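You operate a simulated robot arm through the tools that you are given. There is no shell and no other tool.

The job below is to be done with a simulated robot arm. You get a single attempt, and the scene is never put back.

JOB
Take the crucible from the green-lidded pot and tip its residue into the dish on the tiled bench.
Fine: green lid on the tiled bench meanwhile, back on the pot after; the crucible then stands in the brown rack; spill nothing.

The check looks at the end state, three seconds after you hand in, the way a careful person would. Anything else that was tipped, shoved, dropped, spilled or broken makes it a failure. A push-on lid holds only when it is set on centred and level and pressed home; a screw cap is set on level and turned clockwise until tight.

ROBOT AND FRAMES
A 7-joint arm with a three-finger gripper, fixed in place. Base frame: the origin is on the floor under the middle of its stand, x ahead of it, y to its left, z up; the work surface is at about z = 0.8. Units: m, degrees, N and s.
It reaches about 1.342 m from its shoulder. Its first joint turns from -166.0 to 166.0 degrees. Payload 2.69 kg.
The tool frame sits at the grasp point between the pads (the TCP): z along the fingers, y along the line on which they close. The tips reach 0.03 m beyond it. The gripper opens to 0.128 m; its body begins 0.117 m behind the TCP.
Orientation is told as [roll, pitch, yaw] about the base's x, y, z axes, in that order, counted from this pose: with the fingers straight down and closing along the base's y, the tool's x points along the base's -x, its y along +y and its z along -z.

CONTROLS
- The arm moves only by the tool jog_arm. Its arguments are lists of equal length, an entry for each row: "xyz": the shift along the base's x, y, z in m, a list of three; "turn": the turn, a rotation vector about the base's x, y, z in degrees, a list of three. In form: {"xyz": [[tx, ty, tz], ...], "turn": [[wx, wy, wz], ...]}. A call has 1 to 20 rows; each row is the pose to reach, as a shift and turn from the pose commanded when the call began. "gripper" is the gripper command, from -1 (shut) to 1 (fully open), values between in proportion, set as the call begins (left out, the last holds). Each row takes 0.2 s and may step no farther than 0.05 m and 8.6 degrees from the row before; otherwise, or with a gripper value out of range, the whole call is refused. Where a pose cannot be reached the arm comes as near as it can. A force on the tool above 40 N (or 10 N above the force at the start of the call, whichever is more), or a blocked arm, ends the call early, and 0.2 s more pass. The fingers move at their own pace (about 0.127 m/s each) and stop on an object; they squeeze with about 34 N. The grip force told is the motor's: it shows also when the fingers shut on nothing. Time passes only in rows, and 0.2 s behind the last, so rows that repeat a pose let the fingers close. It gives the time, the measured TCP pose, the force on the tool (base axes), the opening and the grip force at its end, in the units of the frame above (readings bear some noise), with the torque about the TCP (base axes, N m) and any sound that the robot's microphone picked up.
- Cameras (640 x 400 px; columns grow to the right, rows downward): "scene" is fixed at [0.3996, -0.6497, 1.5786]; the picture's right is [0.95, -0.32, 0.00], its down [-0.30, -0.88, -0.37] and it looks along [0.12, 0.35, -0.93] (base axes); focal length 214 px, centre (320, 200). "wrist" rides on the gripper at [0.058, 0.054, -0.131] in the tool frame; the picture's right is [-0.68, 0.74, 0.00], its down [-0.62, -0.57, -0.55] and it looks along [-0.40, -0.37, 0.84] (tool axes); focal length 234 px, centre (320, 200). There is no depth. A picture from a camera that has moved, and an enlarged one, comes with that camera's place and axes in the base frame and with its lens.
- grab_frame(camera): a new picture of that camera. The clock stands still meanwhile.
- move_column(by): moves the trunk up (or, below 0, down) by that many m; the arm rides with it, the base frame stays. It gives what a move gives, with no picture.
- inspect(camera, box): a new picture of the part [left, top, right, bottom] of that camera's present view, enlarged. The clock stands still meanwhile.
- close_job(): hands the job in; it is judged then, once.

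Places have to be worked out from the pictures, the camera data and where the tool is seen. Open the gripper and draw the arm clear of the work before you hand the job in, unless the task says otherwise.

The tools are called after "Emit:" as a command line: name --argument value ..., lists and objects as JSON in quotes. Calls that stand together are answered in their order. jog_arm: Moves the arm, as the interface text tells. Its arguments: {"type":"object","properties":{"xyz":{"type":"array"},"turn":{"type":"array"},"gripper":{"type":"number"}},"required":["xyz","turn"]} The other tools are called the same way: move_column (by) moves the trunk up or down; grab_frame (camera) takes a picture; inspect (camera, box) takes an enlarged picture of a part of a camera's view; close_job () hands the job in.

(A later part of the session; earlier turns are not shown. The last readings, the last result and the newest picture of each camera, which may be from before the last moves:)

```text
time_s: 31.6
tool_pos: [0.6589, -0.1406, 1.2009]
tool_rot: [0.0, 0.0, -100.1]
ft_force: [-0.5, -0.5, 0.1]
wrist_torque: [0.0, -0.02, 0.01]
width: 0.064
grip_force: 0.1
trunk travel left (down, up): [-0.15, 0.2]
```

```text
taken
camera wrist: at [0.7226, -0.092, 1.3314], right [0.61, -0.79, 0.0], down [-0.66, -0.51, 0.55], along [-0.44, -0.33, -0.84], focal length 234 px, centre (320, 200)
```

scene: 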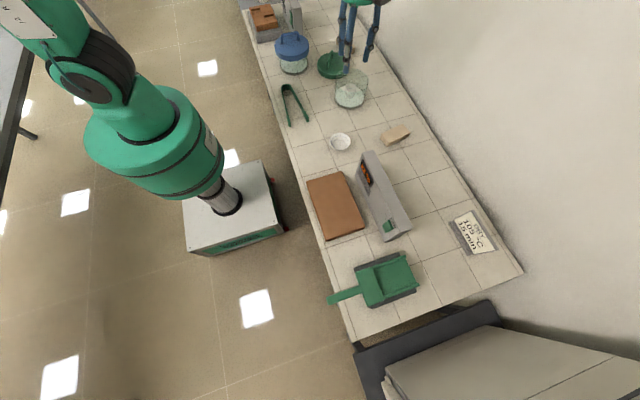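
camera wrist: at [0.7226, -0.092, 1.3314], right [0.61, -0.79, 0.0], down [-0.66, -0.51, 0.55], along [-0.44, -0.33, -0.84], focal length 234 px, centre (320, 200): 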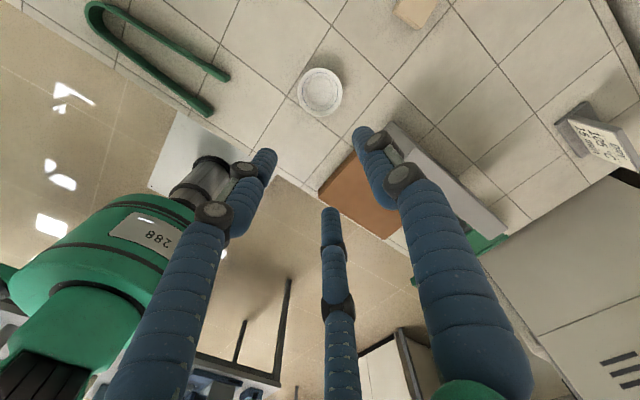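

Yaw −100° is reached, with the finger gap facing the robot. I'll now tilt in stages at this safe height to test how far the pouring tilt can go.

Emit:
jog_arm --xyz '[[0, 0, 0], [0, 0, 0], [0, 0, 0], [0, 0, 0], [0, 0, 0], [0, 0, 0], [0, 0, 0], [0, 0, 0], [0, 0, 0]]' --turn '[[-1.46, -8.27, 0], [-2.91, -16.55, 0], [-4.37, -24.82, 0], [-5.83, -33.1, 0], [-7.28, -41.37, 0], [-8.74, -49.64, 0], [-10.2, -57.92, 0], [-11.66, -66.19, 0], [-11.66, -66.19, 0]]'

Emit:
grab_frame --camera "scene"

Emit:
grab_frame --camera "wrist"

```text
time_s: 33.6
tool_pos: [0.6594, -0.1356, 1.201]
tool_rot: [61.4, 0.5, -99.0]
ft_force: [-0.8, 0.5, 8.9]
wrist_torque: [0.08, 0.75, -0.03]
width: 0.0641
grip_force: 0.0
out of reach, approached as far as the arm can: row 8, 9
trunk travel left (down, up): [-0.15, 0.2]
```

```text
taken
```

scene: 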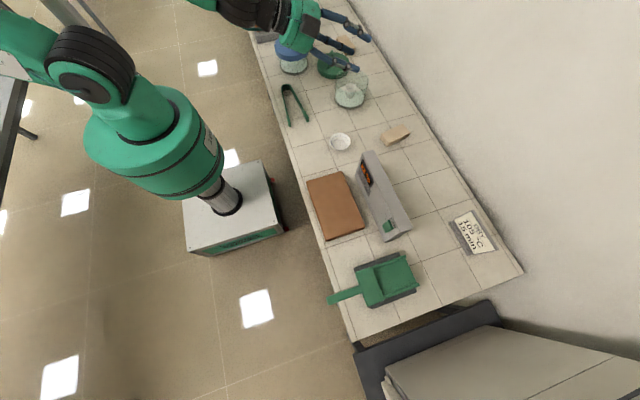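

```text
taken
camera wrist: at [0.5812, -0.0636, 1.3109], right [0.24, -0.73, 0.64], down [-0.84, -0.49, -0.24], along [0.49, -0.48, -0.73], focal length 234 px, centre (320, 200)
```

wrist: 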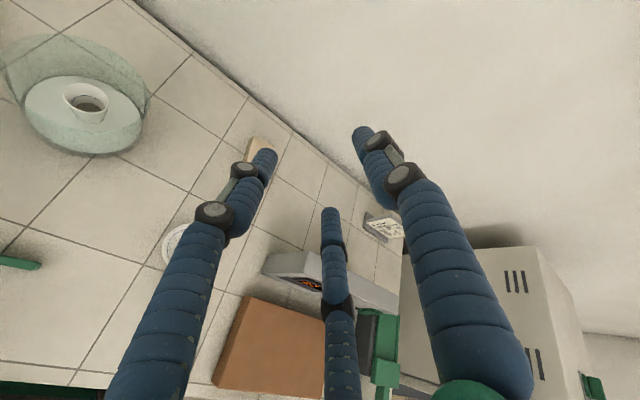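

Tilting toward the robot runs out of reach at about 61°, so a sideways tilt should suit the forearm roll better. I'll bring the hand back to vertical.

Emit:
jog_arm --xyz '[[0, 0, 0], [0, 0, 0], [0, 0, 0], [0, 0, 0], [0, 0, 0], [0, 0, 0], [0, 0, 0], [0, 0, 0], [0, 0, 0]]' --turn '[[1.46, 8.27, 0], [2.91, 16.55, 0], [4.37, 24.82, 0], [5.83, 33.1, 0], [7.28, 41.37, 0], [8.74, 49.64, 0], [10.2, 57.92, 0], [11.66, 66.19, 0], [11.66, 66.19, 0]]'

```text
time_s: 35.6
tool_pos: [0.6592, -0.1333, 1.2012]
tool_rot: [-5.8, 1.2, -100.1]
ft_force: [0.1, 0.9, 0.7]
wrist_torque: [-0.02, -0.06, 0.04]
width: 0.0641
grip_force: 0.1
out of reach, approached as far as the arm can: row 3
trunk travel left (down, up): [-0.15, 0.2]
```

The pose command rebased at the reach limit, leaving a 6° residual tilt. I'll correct that, then yaw to about −20° for a sideways tilt test.

Emit:
jog_arm --xyz '[[0, -0.004, 0], [0, -0.007, 0], [0, -0.007, 0]]' --turn '[[-1.1, -2.75, 0], [-2.2, -5.5, 0], [-2.2, -5.5, 0]]'

Emit:
jog_arm --xyz '[[0, 0, 0], [0, 0, 0], [0, 0, 0], [0, 0, 0], [0, 0, 0], [0, 0, 0], [0, 0, 0], [0, 0, 0], [0, 0, 0], [0, 0, 0], [0, 0, 0]]' --turn '[[0, 0, 8], [0, 0, 16], [0, 0, 24], [0, 0, 32], [0, 0, 40], [0, 0, 48], [0, 0, 56], [0, 0, 64], [0, 0, 72], [0, 0, 80], [0, 0, 80]]'

```text
time_s: 36.4
tool_pos: [0.6601, -0.1396, 1.2001]
tool_rot: [-0.1, 0.1, -100.1]
ft_force: [0.2, 0.3, 0.6]
wrist_torque: [0.01, -0.08, -0.03]
width: 0.0641
grip_force: 0.1
trunk travel left (down, up): [-0.15, 0.2]
```

```text
time_s: 38.8
tool_pos: [0.6594, -0.1412, 1.1987]
tool_rot: [-0.1, 0.0, -20.0]
ft_force: [0.0, -0.7, -0.1]
wrist_torque: [0.0, -0.02, 0.0]
width: 0.0641
grip_force: 0.1
trunk travel left (down, up): [-0.15, 0.2]
```

The hand is vertical at yaw −20°. I'll tilt toward −y (and slightly −x), stopping at about 60° to check.

Emit:
jog_arm --xyz '[[0, 0, 0], [0, 0, 0], [0, 0, 0], [0, 0, 0], [0, 0, 0], [0, 0, 0], [0, 0, 0], [0, 0, 0]]' --turn '[[7.99, -2.91, 0], [15.98, -5.82, 0], [23.97, -8.73, 0], [31.96, -11.64, 0], [39.95, -14.55, 0], [47.94, -17.46, 0], [55.93, -20.37, 0], [55.93, -20.37, 0]]'

Emit:
grab_frame --camera "scene"

```text
time_s: 40.6
tool_pos: [0.661, -0.1419, 1.2005]
tool_rot: [59.5, 0.0, -20.1]
ft_force: [0.4, -1.0, -0.8]
wrist_torque: [0.09, 0.03, 0.04]
width: 0.0639
grip_force: 0.1
trunk travel left (down, up): [-0.15, 0.2]
```

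```text
taken
```

scene: 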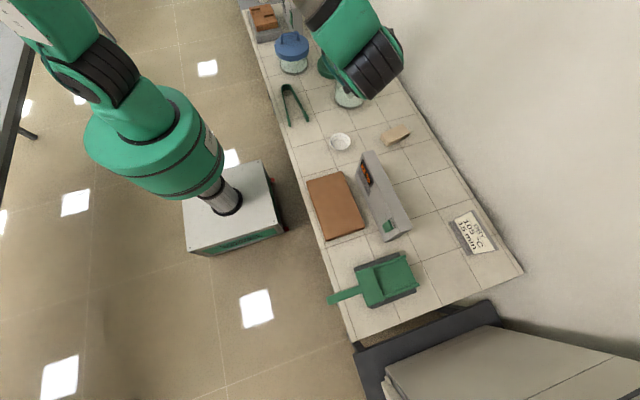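

60° is fine. I'll continue toward 119°.

Emit:
jog_arm --xyz '[[0, 0, 0], [0, 0, 0], [0, 0, 0], [0, 0, 0], [0, 0, 0], [0, 0, 0], [0, 0, 0], [0, 0, 0]]' --turn '[[7.99, -2.91, 0], [15.98, -5.82, 0], [23.97, -8.73, 0], [31.96, -11.64, 0], [39.95, -14.55, 0], [47.94, -17.46, 0], [55.93, -20.37, 0], [55.93, -20.37, 0]]'

Emit:
grab_frame --camera "scene"

Emit:
grab_frame --camera "wrist"

```text
time_s: 42.4
tool_pos: [0.6605, -0.1414, 1.1999]
tool_rot: [110.5, -0.1, -20.0]
ft_force: [-0.3, 0.3, -0.1]
wrist_torque: [-0.03, 0.02, -0.02]
width: 0.0637
grip_force: 0.0
out of reach, approached as far as the arm can: row 7, 8
trunk travel left (down, up): [-0.15, 0.2]
```

```text
taken
```

scene: 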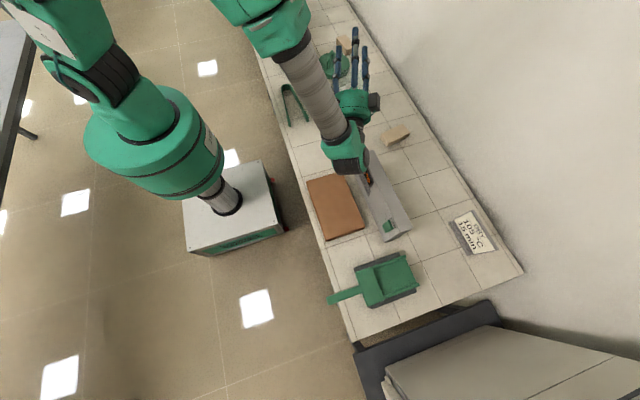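

```text
taken
camera wrist: at [0.5576, -0.2539, 1.2041], right [0.55, -0.47, 0.69], down [0.47, -0.51, -0.72], along [0.69, 0.72, -0.06], focal length 234 px, centre (320, 200)
```

wrist: 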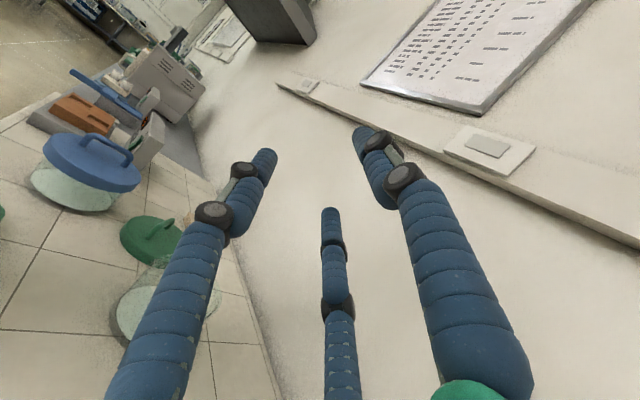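

A tilt of 110° is reachable on this side. I'll return to vertical and check the height of the grey controller, because the hand would pass over it when pouring low.

Emit:
jog_arm --xyz '[[0, 0, 0], [0, 0, 0], [0, 0, 0], [0, 0, 0], [0, 0, 0], [0, 0, 0], [0, 0, 0], [0, 0, 0], [0, 0, 0], [0, 0, 0], [0, 0, 0], [0, 0, 0], [0, 0, 0], [0, 0, 0]]' --turn '[[-7.99, 2.91, 0], [-15.98, 5.82, 0], [-23.97, 8.73, 0], [-31.96, 11.64, 0], [-39.95, 14.55, 0], [-47.94, 17.46, 0], [-55.93, 20.37, 0], [-63.92, 23.28, 0], [-71.91, 26.19, 0], [-79.9, 29.1, 0], [-87.89, 32.01, 0], [-95.88, 34.92, 0], [-103.8, 37.8, 0], [-103.8, 37.8, 0]]'

Emit:
grab_frame --camera "wrist"

Emit:
inspect --camera "scene" --box '[300, 120, 430, 250]'

```text
time_s: 45.4
tool_pos: [0.6617, -0.1404, 1.1997]
tool_rot: [-0.2, 0.1, -20.1]
ft_force: [-0.6, 0.3, -0.5]
wrist_torque: [-0.04, 0.03, -0.01]
width: 0.0643
grip_force: 0.0
trunk travel left (down, up): [-0.15, 0.2]
```

```text
taken
camera wrist: at [0.6253, -0.0698, 1.3296], right [0.89, 0.46, 0.0], down [0.38, -0.74, 0.55], along [0.25, -0.49, -0.83], focal length 234 px, centre (320, 200)
```

wrist: 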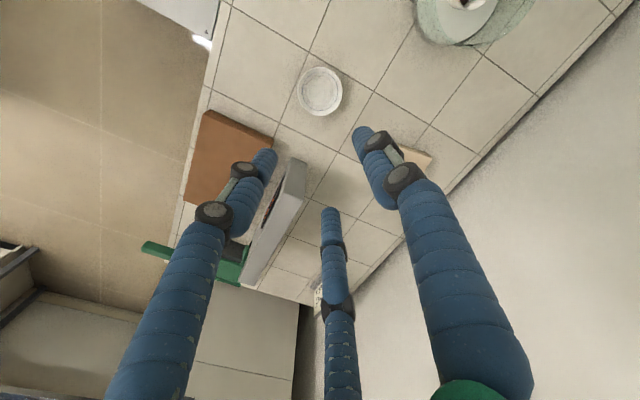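

```text
3.08 times, centred on (365, 185) of scene
camera zoom: at [0.3996, -0.6497, 1.5786], right [0.95, -0.32, 0.0], down [-0.3, -0.88, -0.37], along [0.12, 0.35, -0.93], focal length 660 px, centre (182, 246)
```

zoom: 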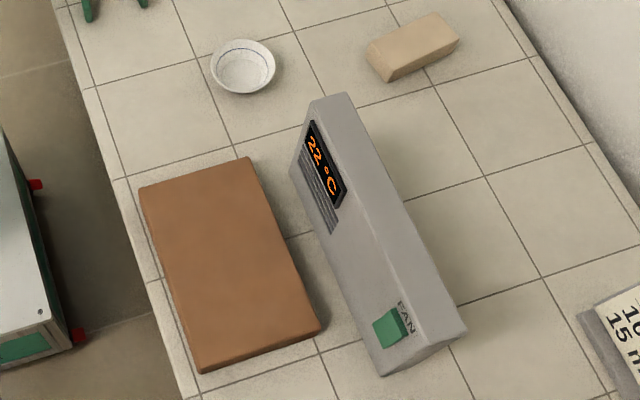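

The controller's top is near z 0.92 at x ≥ 0.68, so it limits the −y side. I'll test pouring to the +y side, over the flat area by the tongs, with yaw +80°.

Emit:
jog_arm --xyz '[[0, 0, 0], [0, 0, 0], [0, 0, 0], [0, 0, 0], [0, 0, 0], [0, 0, 0], [0, 0, 0], [0, 0, 0], [0, 0, 0], [0, 0, 0], [0, 0, 0], [0, 0, 0], [0, 0, 0]]' --turn '[[0, 0, 8.4], [0, 0, 16.8], [0, 0, 25.2], [0, 0, 33.6], [0, 0, 42], [0, 0, 50.4], [0, 0, 58.8], [0, 0, 67.2], [0, 0, 75.6], [0, 0, 84], [0, 0, 92.4], [0, 0, 100], [0, 0, 100]]'

Emit:
jog_arm --xyz '[[0, 0, 0], [0, 0, 0], [0, 0, 0], [0, 0, 0], [0, 0, 0], [0, 0, 0], [0, 0, 0], [0, 0, 0], [0, 0, 0], [0, 0, 0], [0, 0, 0]]' --turn '[[-7.99, -2.91, 0], [-15.98, -5.82, 0], [-23.97, -8.73, 0], [-31.96, -11.64, 0], [-39.95, -14.55, 0], [-47.94, -17.46, 0], [-55.93, -20.37, 0], [-63.92, -23.28, 0], [-71.91, -26.19, 0], [-79.9, -29.1, 0], [-79.9, -29.1, 0]]'

Emit:
grab_frame --camera "scene"

```text
time_s: 48.2
tool_pos: [0.6613, -0.1409, 1.1994]
tool_rot: [0.0, 0.0, 80.0]
ft_force: [-0.6, 0.2, 0.0]
wrist_torque: [0.0, 0.03, 0.01]
width: 0.0642
grip_force: 0.1
trunk travel left (down, up): [-0.15, 0.2]
```

```text
time_s: 50.6
tool_pos: [0.6606, -0.1408, 1.2006]
tool_rot: [-80.3, 59.6, 28.5]
ft_force: [-0.2, -1.1, 0.5]
wrist_torque: [-0.03, 0.01, -0.07]
width: 0.064
grip_force: 0.0
trunk travel left (down, up): [-0.15, 0.2]
```

```text
taken
```

scene: 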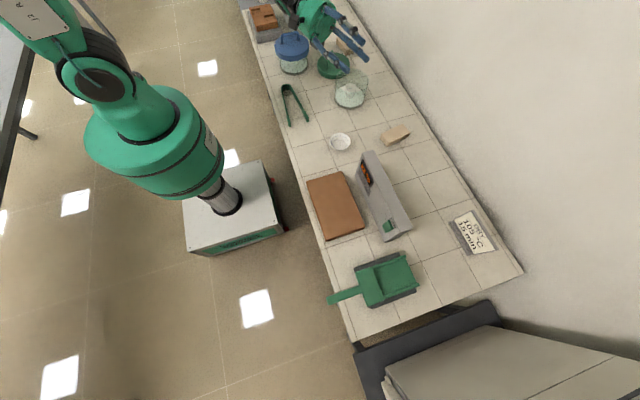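

Tilt is 85° so far on this side without trouble. I'll continue to see the limit.

Emit:
jog_arm --xyz '[[0, 0, 0], [0, 0, 0], [0, 0, 0], [0, 0, 0], [0, 0, 0], [0, 0, 0]]' --turn '[[-7.99, -2.91, 0], [-15.98, -5.82, 0], [-23.97, -8.73, 0], [-31.96, -11.64, 0], [-39.95, -14.55, 0], [-39.95, -14.55, 0]]'

Emit:
grab_frame --camera "scene"

Emit:
grab_frame --camera "wrist"

```text
time_s: 52.0
tool_pos: [0.6627, -0.1412, 1.2028]
tool_rot: [-146.8, 43.0, -26.4]
ft_force: [2.3, 0.1, 2.5]
wrist_torque: [0.21, -0.13, -0.24]
width: 0.0639
grip_force: 0.0
trunk travel left (down, up): [-0.15, 0.2]
```

```text
taken
```

scene: 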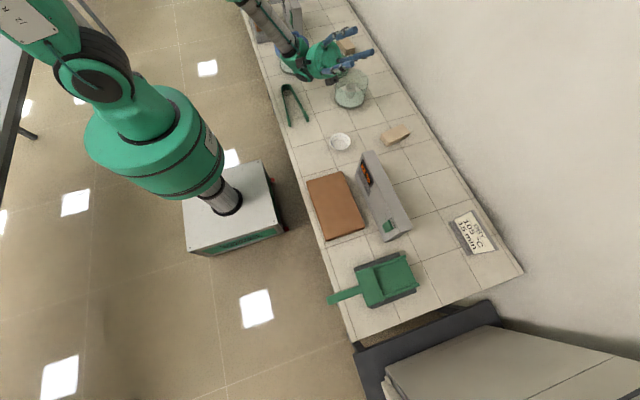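

```text
taken
camera wrist: at [0.5515, -0.0553, 1.1401], right [-0.08, -0.65, -0.76], down [0.66, 0.54, -0.53], along [0.75, -0.54, 0.38], focal length 234 px, centre (320, 200)
```

wrist: 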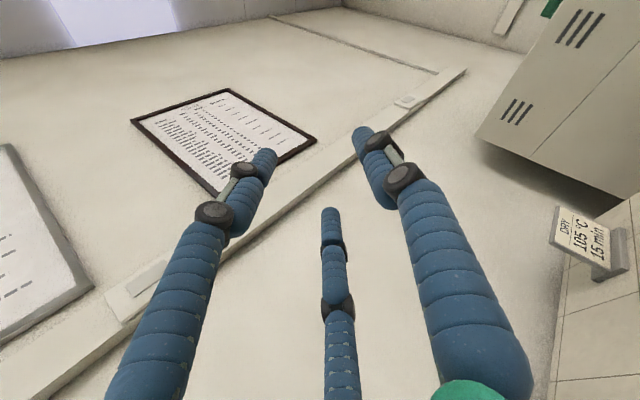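

Tilt 127° is reachable on this side. I'll lower the trunk by 0.10 m and check the wrist's clearance above the tongs area, to see how low the pour can be made.

Emit:
move_column --by -0.1

Emit:
inspect --camera "scene" --box '[220, 0, 420, 140]'

```text
time_s: 53.3
tool_pos: [0.6603, -0.1408, 1.0993]
tool_rot: [-146.9, 43.3, -26.4]
ft_force: [-0.3, -0.1, 0.5]
wrist_torque: [-0.01, 0.03, -0.01]
width: 0.0638
grip_force: 0.1
trunk travel left (down, up): [-0.05, 0.3]
```

```text
2.86 times, centred on (320, 70) of scene
camera zoom: at [0.3996, -0.6497, 1.5786], right [0.95, -0.32, 0.0], down [-0.3, -0.88, -0.37], along [0.12, 0.35, -0.93], focal length 613 px, centre (320, 571)
```

zoom: 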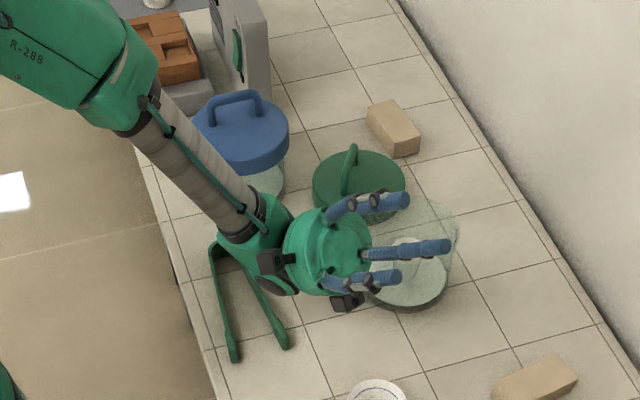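

At 127° and z 1.10 the wrist is close above the tongs, so that's about the lower limit for that tilt. I'll test 105° at z of about 1.03.

Emit:
jog_arm --xyz '[[0, 0, 0], [0, 0, -0.01], [0, 0, -0.03], [0, 0, -0.05], [0, 0, -0.07], [0, 0, -0.07]]' --turn '[[7.05, 2.57, 0], [14.1, 5.13, 0], [21.15, 7.7, 0], [21.15, 7.7, 0], [21.15, 7.7, 0], [21.15, 7.7, 0]]'

Emit:
inspect --camera "scene" --box '[220, 0, 420, 160]'

Emit:
grab_frame --camera "wrist"

```text
time_s: 54.7
tool_pos: [0.6611, -0.1396, 1.0293]
tool_rot: [-118.2, 56.8, -4.1]
ft_force: [0.1, 0.2, -0.7]
wrist_torque: [-0.01, 0.03, 0.0]
width: 0.0642
grip_force: 0.1
trunk travel left (down, up): [-0.05, 0.3]
```

```text
2.50 times, centred on (320, 80) of scene
camera zoom: at [0.3996, -0.6497, 1.5786], right [0.95, -0.32, 0.0], down [-0.3, -0.88, -0.37], along [0.12, 0.35, -0.93], focal length 536 px, centre (320, 500)
```

zoom: 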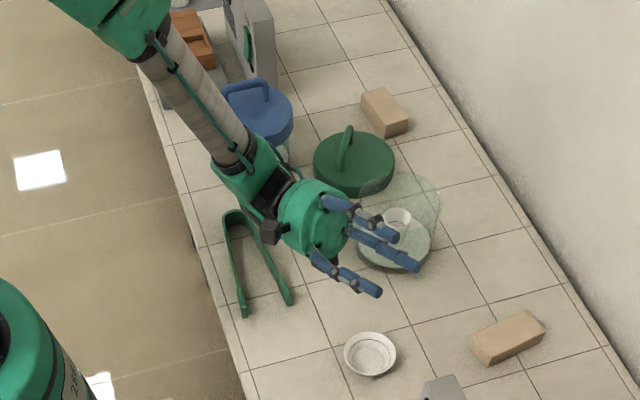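

```text
taken
camera wrist: at [0.5441, -0.0413, 1.0171], right [-0.2, -0.34, -0.92], down [0.59, 0.71, -0.38], along [0.78, -0.62, 0.06], focal length 234 px, centre (320, 200)
```

wrist: 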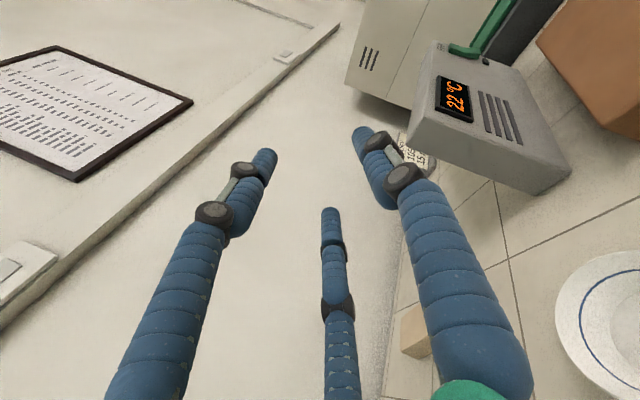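

The pose at 105° and z 1.03 is reachable, so I can pour low first and raise the hand as the tilt grows. Next I'll return the hand to vertical and survey the brown rack before picking up the crucible.

Emit:
jog_arm --xyz '[[0, 0, 0.03], [0, 0, 0.06], [0, 0, 0.09], [0, 0, 0.12], [0, 0, 0.14], [0, 0, 0.16], [0, 0, 0.17], [0, 0, 0.17], [0, 0, 0.17], [0, 0, 0.17], [0, 0, 0.17], [0, 0, 0.17], [0, 0, 0.17], [0, 0, 0.17]]' --turn '[[7.05, 2.57, 0], [14.1, 5.13, 0], [21.15, 7.7, 0], [28.2, 10.26, 0], [36.19, 13.17, 0], [44.18, 16.08, 0], [52.17, 18.99, 0], [60.16, 21.9, 0], [68.15, 24.81, 0], [76.14, 27.72, 0], [84.13, 30.63, 0], [92.12, 33.54, 0], [98.7, 35.9, 0], [98.7, 35.9, 0]]'

Emit:
grab_frame --camera "wrist"

```text
time_s: 57.7
tool_pos: [0.6596, -0.1406, 1.2003]
tool_rot: [0.0, -0.2, 79.9]
ft_force: [0.3, 0.4, -0.9]
wrist_torque: [0.05, 0.02, 0.0]
width: 0.0641
grip_force: 0.0
trunk travel left (down, up): [-0.05, 0.3]
```

```text
taken
camera wrist: at [0.5972, -0.1888, 1.33], right [-0.61, 0.79, 0.0], down [0.66, 0.51, 0.55], along [0.44, 0.33, -0.84], focal length 234 px, centre (320, 200)
```

wrist: 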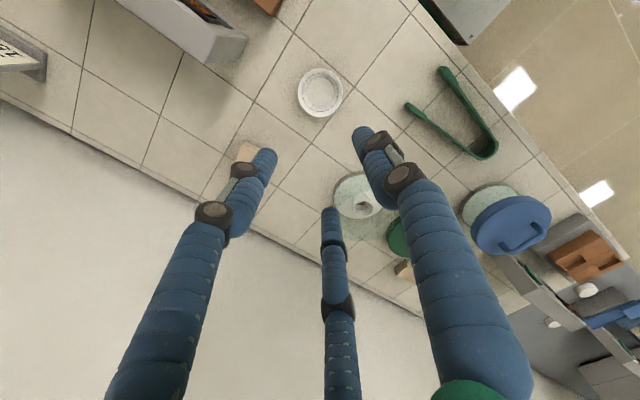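

From opposite views, the dish centre works out to about (0.660, −0.139). I'll move to the rack area at z 1.2, turning yaw back to 0 on the way.

Emit:
jog_arm --xyz '[[-0.005, 0.045, 0], [-0.01, 0.09, 0], [-0.015, 0.135, 0], [-0.02, 0.18, 0], [-0.025, 0.225, 0], [-0.03, 0.27, 0], [-0.035, 0.315, 0], [-0.04, 0.36, 0], [-0.045, 0.405, 0], [-0.05, 0.45, 0], [-0.055, 0.495, 0], [-0.06, 0.54, 0], [-0.065, 0.585, 0], [-0.07, 0.63, 0], [-0.075, 0.675, 0], [-0.08, 0.72, 0], [-0.085, 0.765, 0], [-0.09, 0.8, 0], [-0.09, 0.8, 0]]' --turn '[[0, 0, -4.5], [0, 0, -9], [0, 0, -13.5], [0, 0, -18], [0, 0, -22.5], [0, 0, -27], [0, 0, -31.5], [0, 0, -36], [0, 0, -40.5], [0, 0, -45], [0, 0, -49.5], [0, 0, -54], [0, 0, -58.5], [0, 0, -63], [0, 0, -67.5], [0, 0, -72], [0, 0, -76.5], [0, 0, -80], [0, 0, -80]]'

Emit:
grab_frame --camera "wrist"

Emit:
grab_frame --camera "scene"

```text
time_s: 61.7
tool_pos: [0.5703, 0.6608, 1.2008]
tool_rot: [0.0, 0.0, -0.1]
ft_force: [-0.8, -0.3, -0.6]
wrist_torque: [-0.06, -0.04, 0.0]
width: 0.064
grip_force: 0.0
trunk travel left (down, up): [-0.05, 0.3]
```

```text
taken
camera wrist: at [0.5119, 0.7158, 1.3302], right [0.68, 0.73, 0.0], down [0.61, -0.57, 0.55], along [0.4, -0.37, -0.84], focal length 234 px, centre (320, 200)
```

wrist: 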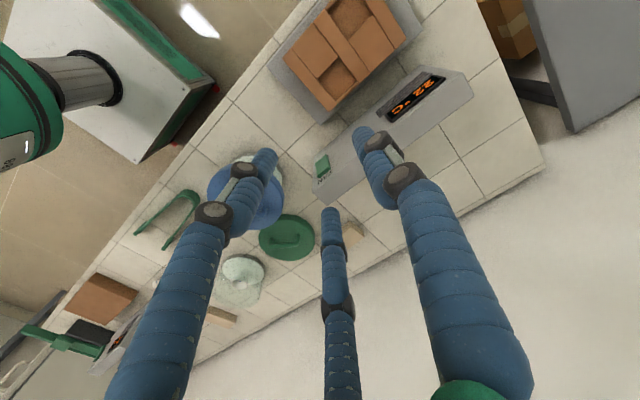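

```text
taken
```

scene: 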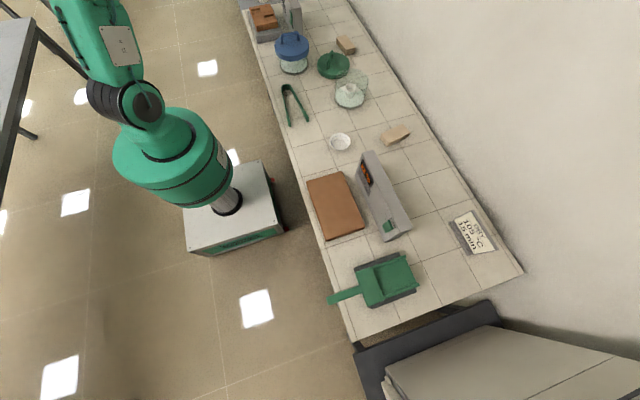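

The rack is visible at the top of the view. I'll zoom in on it.

Emit:
inspect --camera "wrist" --box '[260, 0, 440, 130]'

Emit:
inspect --camera "scene" --box '[235, 0, 305, 50]'

```text
3.08 times, centred on (350, 65) of wrist
camera zoom: at [0.5119, 0.7158, 1.3302], right [0.68, 0.73, 0.0], down [0.61, -0.57, 0.55], along [0.4, -0.37, -0.84], focal length 720 px, centre (228, 615)
```

zoom: 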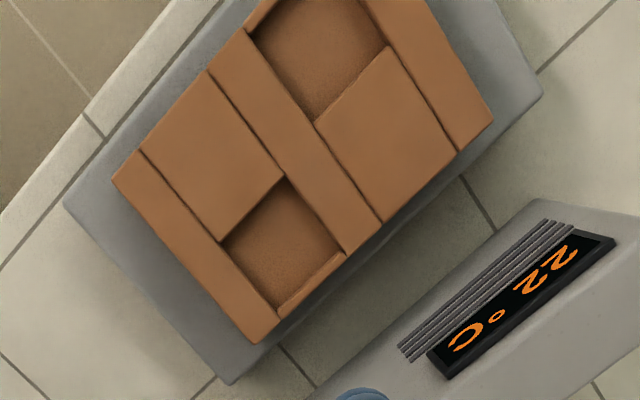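

```text
8.00 times, centred on (270, 25) of scene
camera zoom: at [0.3996, -0.6497, 1.5786], right [0.95, -0.32, 0.0], down [-0.3, -0.88, -0.37], along [0.12, 0.35, -0.93], focal length 1716 px, centre (720, 1600)
```

zoom: 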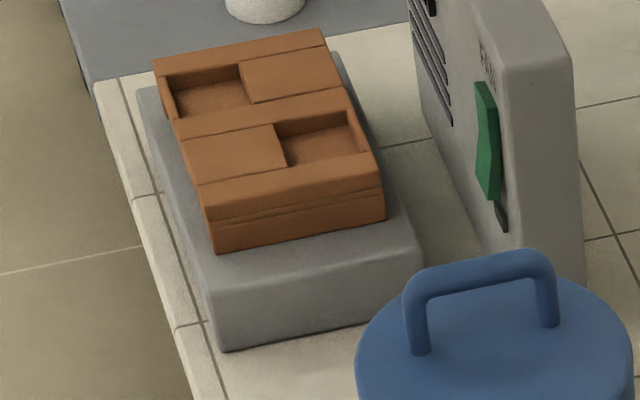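

The rack has two square recesses. I'll move nearer with the fingers open to measure them.

Emit:
jog_arm --xyz '[[-0.01, 0.04, 0], [-0.02, 0.08, 0], [-0.03, 0.12, 0], [-0.03, 0.12, -0.04], [-0.03, 0.12, -0.05], [-0.03, 0.12, -0.05]]' --turn '[[0, 0, 0], [0, 0, 0], [0, 0, 0], [0, 0, 0], [0, 0, 0], [0, 0, 0]]' --gripper 1

Emit:
grab_frame --camera "wrist"

```text
time_s: 63.1
tool_pos: [0.5414, 0.7791, 1.1487]
tool_rot: [-0.1, 0.0, -0.1]
ft_force: [0.0, 0.0, 0.1]
wrist_torque: [-0.03, 0.01, 0.0]
width: 0.1279
grip_force: 0.0
trunk travel left (down, up): [-0.05, 0.3]
```

```text
taken
camera wrist: at [0.4832, 0.8336, 1.2784], right [0.68, 0.74, 0.0], down [0.61, -0.57, 0.55], along [0.4, -0.37, -0.84], focal length 234 px, centre (320, 200)
```

wrist: 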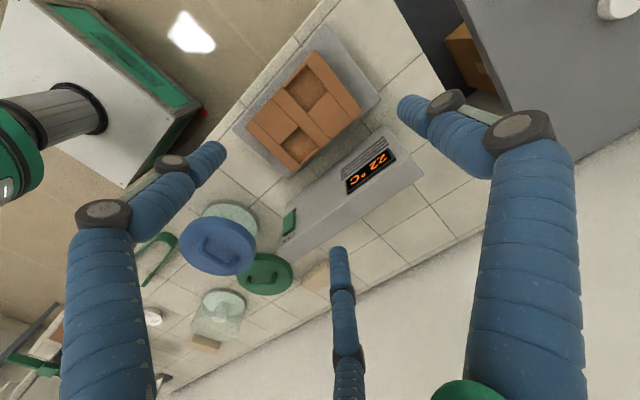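

Emit:
inspect --camera "wrist" --box '[230, 40, 390, 180]'

```text
2.86 times, centred on (310, 110) of wrist
camera zoom: at [0.4832, 0.8336, 1.2784], right [0.68, 0.74, 0.0], down [0.61, -0.57, 0.55], along [0.4, -0.37, -0.84], focal length 669 px, centre (349, 457)
```

zoom: 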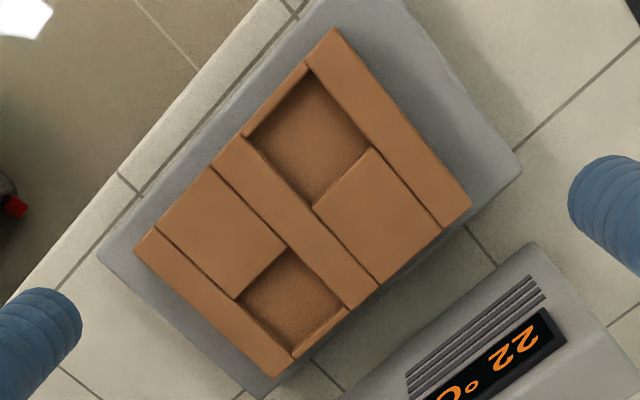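

Measurements put the rack top at about z 0.876, with recess B (farther from the controller) centred near (0.514, 0.775) and about 1 cm deep. I'll go back above the jar with the fingers at about 80 mm opening to line up on the crucible.

Emit:
jog_arm --xyz '[[0.014, -0.042, 0], [0.03, -0.084, 0], [0.046, -0.126, 0], [0.062, -0.168, 0], [0.078, -0.21, 0], [0.094, -0.252, 0], [0.11, -0.294, 0], [0.126, -0.336, 0], [0.142, -0.378, 0], [0.158, -0.42, 0], [0.174, -0.462, 0], [0.19, -0.504, 0], [0.206, -0.546, 0], [0.222, -0.588, 0], [0.238, -0.63, 0], [0.254, -0.665, -0.02], [0.257, -0.675, -0.06], [0.257, -0.675, -0.09], [0.257, -0.675, -0.09]]' --turn '[[0, 0, 0], [0, 0, 0], [0, 0, 0], [0, 0, 0], [0, 0, 0], [0, 0, 0], [0, 0, 0], [0, 0, 0], [0, 0, 0], [0, 0, 0], [0, 0, 0], [0, 0, 0], [0, 0, 0], [0, 0, 0], [0, 0, 0], [0, 0, 0], [0, 0, 0], [0, 0, 0], [0, 0, 0]]' --gripper 0.25

Emit:
inspect --camera "wrist" --box '[200, 60, 440, 240]'

Emit:
inspect --camera "scene" --box '[310, 30, 400, 115]'

```text
time_s: 67.1
tool_pos: [0.7979, 0.1057, 1.0583]
tool_rot: [-0.1, 0.0, -0.1]
ft_force: [0.3, 0.9, -0.7]
wrist_torque: [-0.03, 0.0, 0.03]
width: 0.08
grip_force: 0.0
trunk travel left (down, up): [-0.05, 0.3]
```

```text
2.22 times, centred on (320, 150) of wrist
camera zoom: at [0.7398, 0.1598, 1.1891], right [0.68, 0.74, 0.0], down [0.61, -0.57, 0.55], along [0.4, -0.37, -0.84], focal length 520 px, centre (320, 311)
```

zoom: 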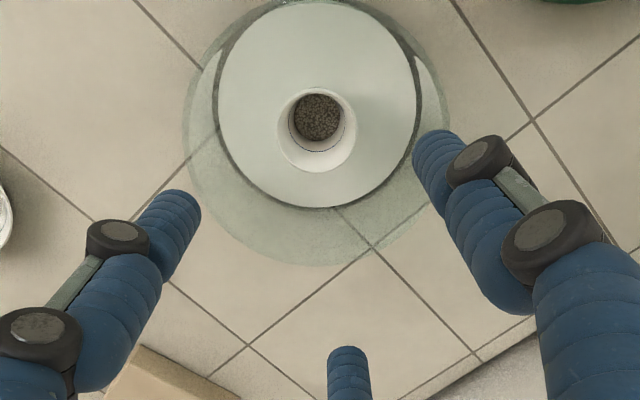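

```text
4.71 times, centred on (355, 72) of scene
camera zoom: at [0.3996, -0.6497, 1.5786], right [0.95, -0.32, 0.0], down [-0.3, -0.88, -0.37], along [0.12, 0.35, -0.93], focal length 1009 px, centre (155, 800)
```

zoom: 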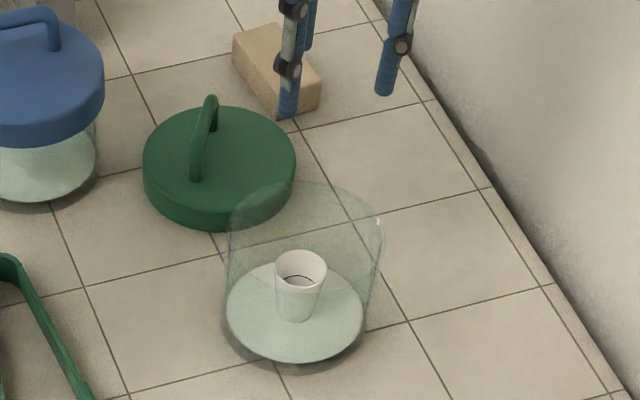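

The crucible centre is at about (0.799, 0.102). I'll move over it and descend to z of about 0.93, so the tips are just above the jar rim, and recheck centring.

Emit:
jog_arm --xyz '[[0.001, -0.002, -0.03], [0.0015, -0.003, -0.06], [0.0015, -0.003, -0.09], [0.0015, -0.003, -0.115], [0.0015, -0.003, -0.128], [0.0015, -0.003, -0.128]]' --turn '[[0, 0, 0], [0, 0, 0], [0, 0, 0], [0, 0, 0], [0, 0, 0], [0, 0, 0]]'

Emit:
inspect --camera "wrist" --box '[200, 80, 440, 260]'

Emit:
inspect --camera "scene" --box '[310, 30, 400, 115]'

```text
time_s: 68.5
tool_pos: [0.798, 0.1023, 0.9311]
tool_rot: [-0.1, 0.0, -0.1]
ft_force: [0.3, 0.0, -1.0]
wrist_torque: [0.0, 0.03, 0.02]
width: 0.0803
grip_force: 0.0
trunk travel left (down, up): [-0.05, 0.3]
```

```text
2.22 times, centred on (320, 170) of wrist
camera zoom: at [0.7408, 0.1569, 1.0619], right [0.68, 0.74, 0.0], down [0.61, -0.57, 0.55], along [0.4, -0.37, -0.84], focal length 520 px, centre (320, 267)
```

zoom: 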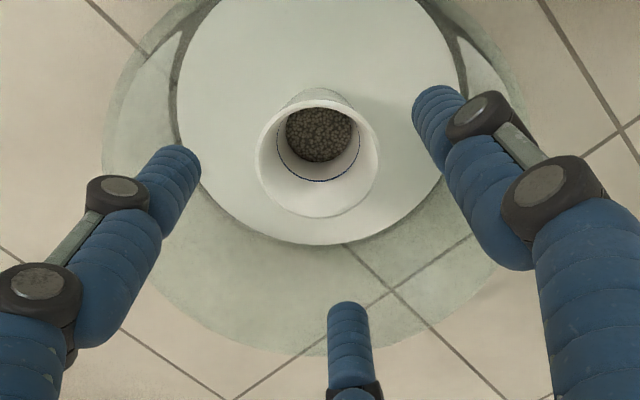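

```text
4.71 times, centred on (355, 72) of scene
camera zoom: at [0.3996, -0.6497, 1.5786], right [0.95, -0.32, 0.0], down [-0.3, -0.88, -0.37], along [0.12, 0.35, -0.93], focal length 1009 px, centre (155, 800)
```

zoom: 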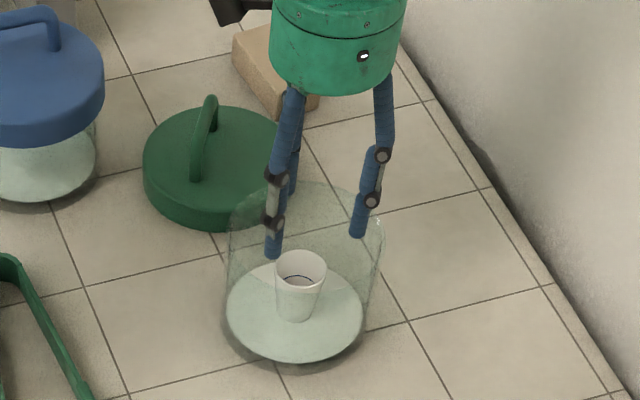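

The scene view shows the finger ring centred on the crucible within about 1 mm, and the crucible rim is at z of about 0.861. I'll descend slowly into the jar so the pads surround the upper part of the crucible.

Emit:
jog_arm --xyz '[[0, 0, -0.015], [0, 0, -0.03], [0, 0, -0.045], [0, 0, -0.058], [0, 0, -0.068], [0, 0, -0.068]]' --turn '[[0, 0, 0], [0, 0, 0], [0, 0, 0], [0, 0, 0], [0, 0, 0], [0, 0, 0]]'

Emit:
inspect --camera "wrist" --box '[200, 80, 440, 260]'

Emit:
inspect --camera "scene" --box '[320, 40, 390, 110]'

```text
time_s: 69.9
tool_pos: [0.7987, 0.1011, 0.8645]
tool_rot: [0.0, 0.1, -0.1]
ft_force: [0.8, -0.9, -0.2]
wrist_torque: [0.0, 0.0, 0.0]
width: 0.08
grip_force: 0.1
trunk travel left (down, up): [-0.05, 0.3]
```

```text
2.22 times, centred on (320, 170) of wrist
camera zoom: at [0.7409, 0.1555, 0.9939], right [0.68, 0.74, 0.0], down [0.61, -0.57, 0.55], along [0.4, -0.37, -0.84], focal length 520 px, centre (320, 267)
```

zoom: 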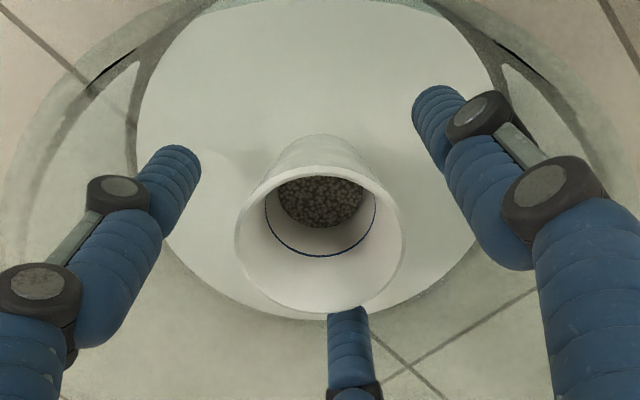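

```text
5.71 times, centred on (355, 75) of scene
camera zoom: at [0.3996, -0.6497, 1.5786], right [0.95, -0.32, 0.0], down [-0.3, -0.88, -0.37], along [0.12, 0.35, -0.93], focal length 1226 px, centre (120, 914)
```

zoom: 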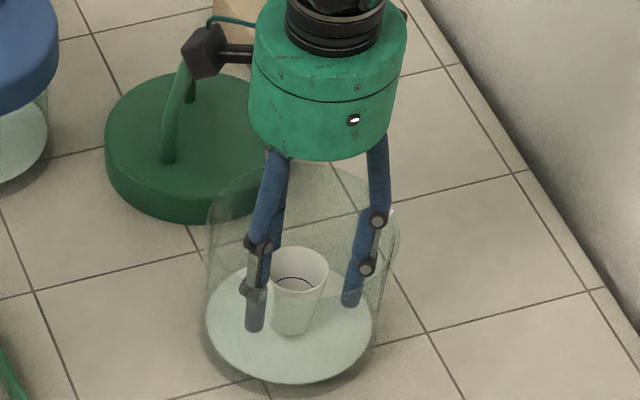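

The crucible is centred between the fingers within about 1–2 mm. I'll close the gripper on it.

Emit:
jog_arm --xyz '[[0, 0, 0], [0, 0, 0], [0, 0, 0], [0, 0, 0]]' --turn '[[0, 0, 0], [0, 0, 0], [0, 0, 0], [0, 0, 0]]' --gripper -1

Emit:
inspect --camera "wrist" --box '[200, 80, 440, 260]'

Emit:
inspect --camera "scene" --box '[320, 40, 390, 110]'

```text
time_s: 70.9
tool_pos: [0.7992, 0.1014, 0.8648]
tool_rot: [-0.1, -0.1, -0.1]
ft_force: [-0.3, -1.0, 0.4]
wrist_torque: [-0.01, -0.03, -0.01]
width: 0.0464
grip_force: 34.2
trunk travel left (down, up): [-0.05, 0.3]
```

```text
2.22 times, centred on (320, 170) of wrist
camera zoom: at [0.7408, 0.1555, 0.9942], right [0.68, 0.74, 0.0], down [0.61, -0.57, 0.55], along [0.4, -0.37, -0.84], focal length 520 px, centre (320, 267)
```

zoom: 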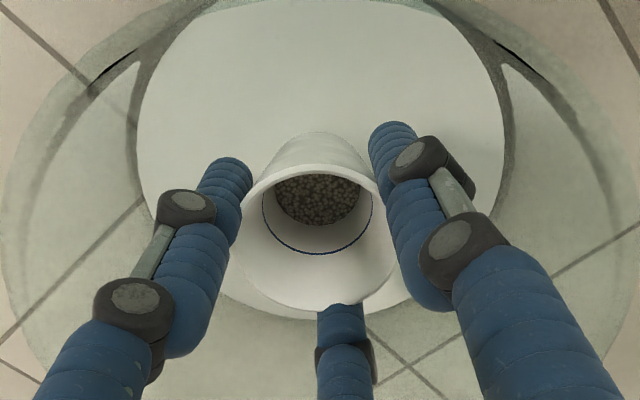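

```text
5.71 times, centred on (355, 75) of scene
camera zoom: at [0.3996, -0.6497, 1.5786], right [0.95, -0.32, 0.0], down [-0.3, -0.88, -0.37], along [0.12, 0.35, -0.93], focal length 1226 px, centre (120, 914)
```

zoom: 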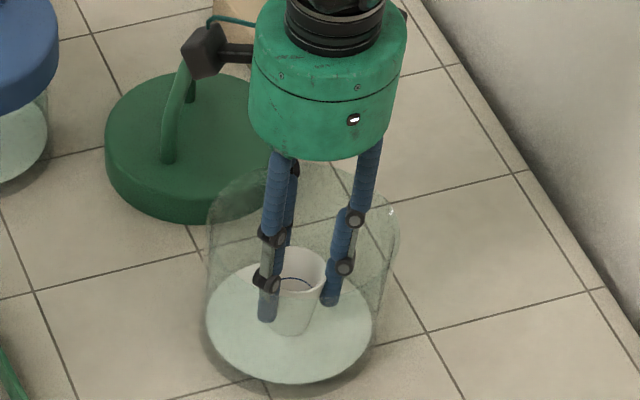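

The crucible is gripped at 46 mm with 34 N. I'll lift it slowly by 3 cm and check that it stays level.

Emit:
jog_arm --xyz '[[0, 0, 0.004], [0, 0, 0.01], [0, 0, 0.016], [0, 0, 0.023], [0, 0, 0.03], [0, 0, 0.03]]' --turn '[[0, 0, 0], [0, 0, 0], [0, 0, 0], [0, 0, 0], [0, 0, 0], [0, 0, 0]]'

Emit:
inspect --camera "wrist" --box '[200, 80, 440, 260]'

Emit:
inspect --camera "scene" --box '[320, 40, 390, 110]'

```text
time_s: 72.3
tool_pos: [0.7983, 0.1007, 0.8938]
tool_rot: [-0.1, 0.0, 0.0]
ft_force: [-0.3, 1.1, -0.9]
wrist_torque: [-0.01, 0.01, 0.01]
width: 0.0464
grip_force: 34.7
trunk travel left (down, up): [-0.05, 0.3]
```

```text
2.22 times, centred on (320, 170) of wrist
camera zoom: at [0.7404, 0.1554, 1.0241], right [0.68, 0.74, 0.0], down [0.61, -0.57, 0.55], along [0.4, -0.37, -0.84], focal length 520 px, centre (320, 267)
```

zoom: 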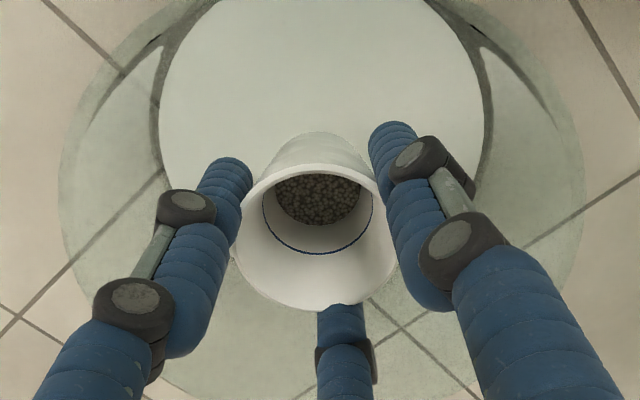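

```text
5.71 times, centred on (355, 75) of scene
camera zoom: at [0.3996, -0.6497, 1.5786], right [0.95, -0.32, 0.0], down [-0.3, -0.88, -0.37], along [0.12, 0.35, -0.93], focal length 1226 px, centre (120, 914)
```

zoom: 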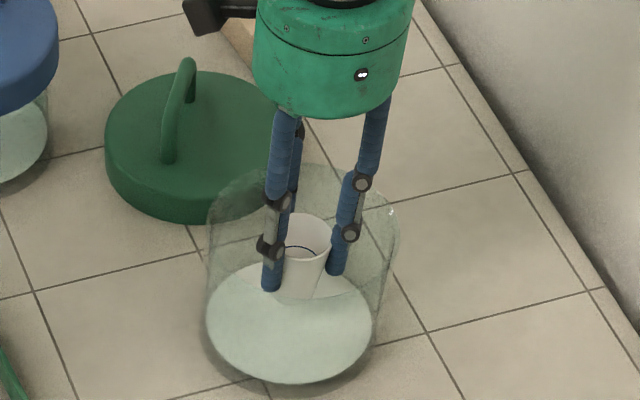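

The crucible is held level and moves with the gripper. I'll raise it clear of the jar, then carry it gently over to the dish at z of about 1.06 while yawing to +80°.

Emit:
jog_arm --xyz '[[0, 0, 0.012], [0, 0, 0.03], [0, 0, 0.05], [0, 0, 0.07], [0, 0, 0.09], [0, 0, 0.11], [0, 0, 0.13], [0, 0, 0.147], [0, 0, 0.16], [0, 0, 0.166], [0, 0, 0.166]]' --turn '[[0, 0, 0], [0, 0, 0], [0, 0, 0], [0, 0, 0], [0, 0, 0], [0, 0, 0], [0, 0, 0], [0, 0, 0], [0, 0, 0], [0, 0, 0], [0, 0, 0]]'

Emit:
jog_arm --xyz '[[-0.005, -0.01, 0], [-0.014, -0.028, 0], [-0.026, -0.052, 0], [-0.038, -0.076, 0], [-0.05, -0.1, 0], [-0.062, -0.124, 0], [-0.074, -0.148, 0], [-0.086, -0.172, 0], [-0.098, -0.196, 0], [-0.11, -0.22, 0], [-0.12, -0.242, 0], [-0.127, -0.256, 0], [-0.13, -0.262, 0], [-0.13, -0.262, 0]]' --turn '[[0, 0, 3], [0, 0, 8], [0, 0, 15], [0, 0, 22], [0, 0, 29], [0, 0, 36], [0, 0, 43], [0, 0, 50], [0, 0, 57], [0, 0, 64], [0, 0, 71], [0, 0, 76], [0, 0, 80], [0, 0, 80]]'

Emit:
grab_frame --camera "wrist"

Emit:
inspect --camera "scene" --box '[290, 40, 420, 170]'

```text
time_s: 74.7
tool_pos: [0.7993, 0.1027, 1.0607]
tool_rot: [-0.1, 0.0, -0.1]
ft_force: [0.0, 0.4, 0.0]
wrist_torque: [0.02, 0.0, -0.02]
width: 0.0465
grip_force: 34.3
trunk travel left (down, up): [-0.05, 0.3]
```

```text
time_s: 77.7
tool_pos: [0.6695, -0.16, 1.0598]
tool_rot: [-0.1, 0.0, 80.0]
ft_force: [0.2, -1.3, -0.9]
wrist_torque: [0.0, -0.01, 0.03]
width: 0.0465
grip_force: 33.8
trunk travel left (down, up): [-0.05, 0.3]
```

```text
taken
camera wrist: at [0.6071, -0.2081, 1.1903], right [-0.61, 0.79, 0.0], down [0.66, 0.51, 0.55], along [0.44, 0.33, -0.84], focal length 234 px, centre (320, 200)
```

wrist: 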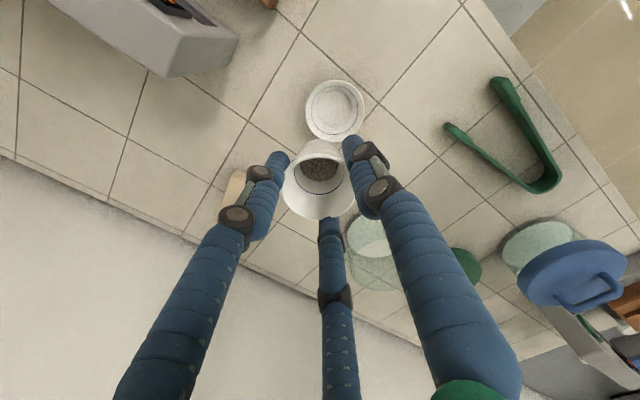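

```text
3.08 times, centred on (355, 105) of scene
camera zoom: at [0.3996, -0.6497, 1.5786], right [0.95, -0.32, 0.0], down [-0.3, -0.88, -0.37], along [0.12, 0.35, -0.93], focal length 660 px, centre (212, 492)
```

zoom: 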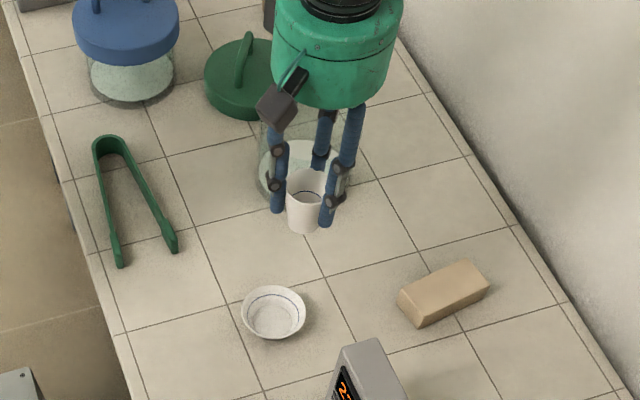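

The crucible is upright over the approach point with a finger gap facing the pour direction, and the dish checks out at about (0.659, −0.140). I'll tilt gently to 60° while lowering to z of about 0.96, then check.

Emit:
jog_arm --xyz '[[0, 0, 0], [0, 0, -0.005], [0, 0, -0.015], [0, 0, -0.025], [0, 0, -0.035], [0, 0, -0.045], [0, 0, -0.06], [0, 0, -0.075], [0, 0, -0.09], [0, 0, -0.1], [0, 0, -0.1]]' --turn '[[-3.76, -1.37, 0], [-9.4, -3.42, 0], [-15.98, -5.81, 0], [-22.56, -8.21, 0], [-29.14, -10.6, 0], [-35.72, -13.0, 0], [-42.3, -15.39, 0], [-47.94, -17.44, 0], [-52.64, -19.15, 0], [-56.4, -20.52, 0], [-56.4, -20.52, 0]]'

Emit:
inspect --camera "scene" --box '[270, 40, 420, 170]'

Emit:
grab_frame --camera "wrist"

```text
time_s: 80.1
tool_pos: [0.6702, -0.1607, 0.9596]
tool_rot: [-41.1, 48.5, 60.8]
ft_force: [-0.1, -0.9, -0.9]
wrist_torque: [-0.04, 0.0, -0.04]
width: 0.0466
grip_force: 34.3
trunk travel left (down, up): [-0.05, 0.3]
```

```text
3.08 times, centred on (345, 105) of scene
camera zoom: at [0.3996, -0.6497, 1.5786], right [0.95, -0.32, 0.0], down [-0.3, -0.88, -0.37], along [0.12, 0.35, -0.93], focal length 660 px, centre (243, 492)
```

zoom: 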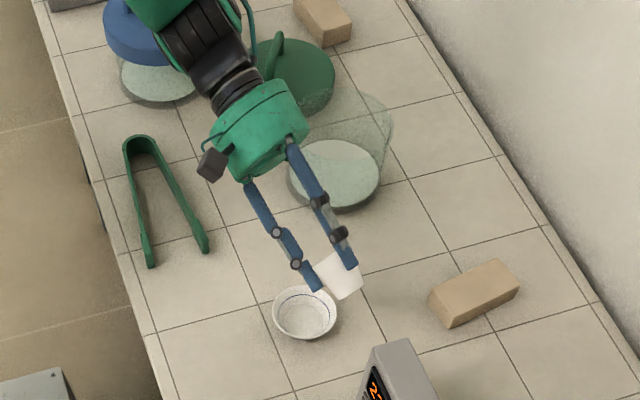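

```text
taken
camera wrist: at [0.5644, -0.0912, 1.0446], right [-0.44, 0.35, -0.83], down [0.54, 0.84, 0.06], along [0.71, -0.42, -0.56], focal length 234 px, centre (320, 200)
```

wrist: 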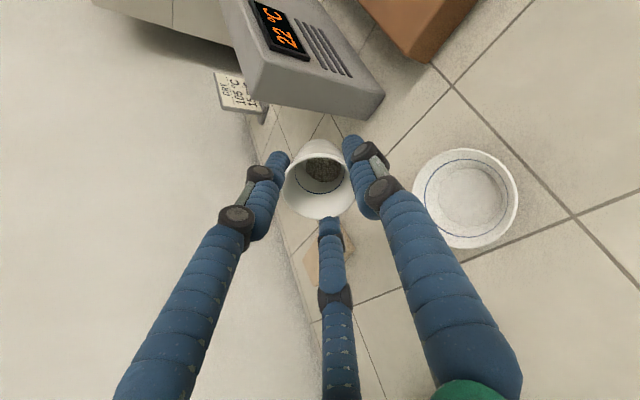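

At 60° nothing has moved out yet, and the lip faces the dish through the finger gap. I'll continue to 78° at z of about 0.945 and check.

Emit:
jog_arm --xyz '[[0, 0, -0.004], [-0.001, 0.001, -0.01], [-0.002, 0.002, -0.015], [-0.002, 0.002, -0.015]]' --turn '[[-5.64, -2.05, 0], [-11.28, -4.1, 0], [-16.92, -6.16, 0], [-16.92, -6.16, 0]]'

Emit:
inspect --camera "scene" --box '[270, 40, 420, 170]'

Emit:
inspect --camera "wrist" --box '[240, 100, 560, 300]'

```text
time_s: 81.1
tool_pos: [0.6657, -0.1594, 0.9439]
tool_rot: [-67.2, 57.7, 39.7]
ft_force: [0.3, 0.6, -1.2]
wrist_torque: [-0.04, -0.01, -0.06]
width: 0.0466
grip_force: 34.4
trunk travel left (down, up): [-0.05, 0.3]
```

```text
3.08 times, centred on (345, 105) of scene
camera zoom: at [0.3996, -0.6497, 1.5786], right [0.95, -0.32, 0.0], down [-0.3, -0.88, -0.37], along [0.12, 0.35, -0.93], focal length 660 px, centre (243, 492)
```

zoom: 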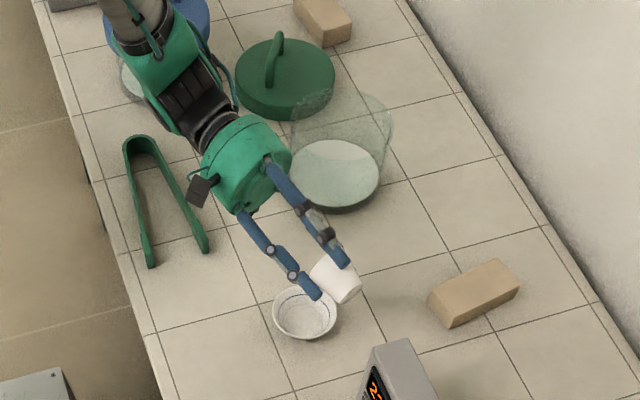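

```text
2.00 times, centred on (400, 200) of wrist
camera zoom: at [0.5533, -0.0688, 0.9942], right [-0.35, 0.08, -0.93], down [0.55, 0.83, -0.13], along [0.76, -0.56, -0.33], focal length 468 px, centre (160, 200)
```

zoom: 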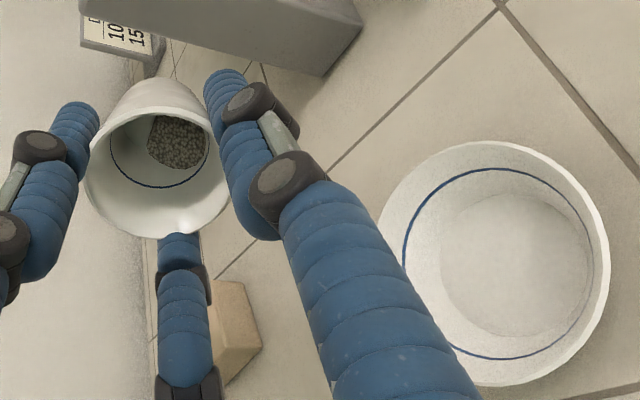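

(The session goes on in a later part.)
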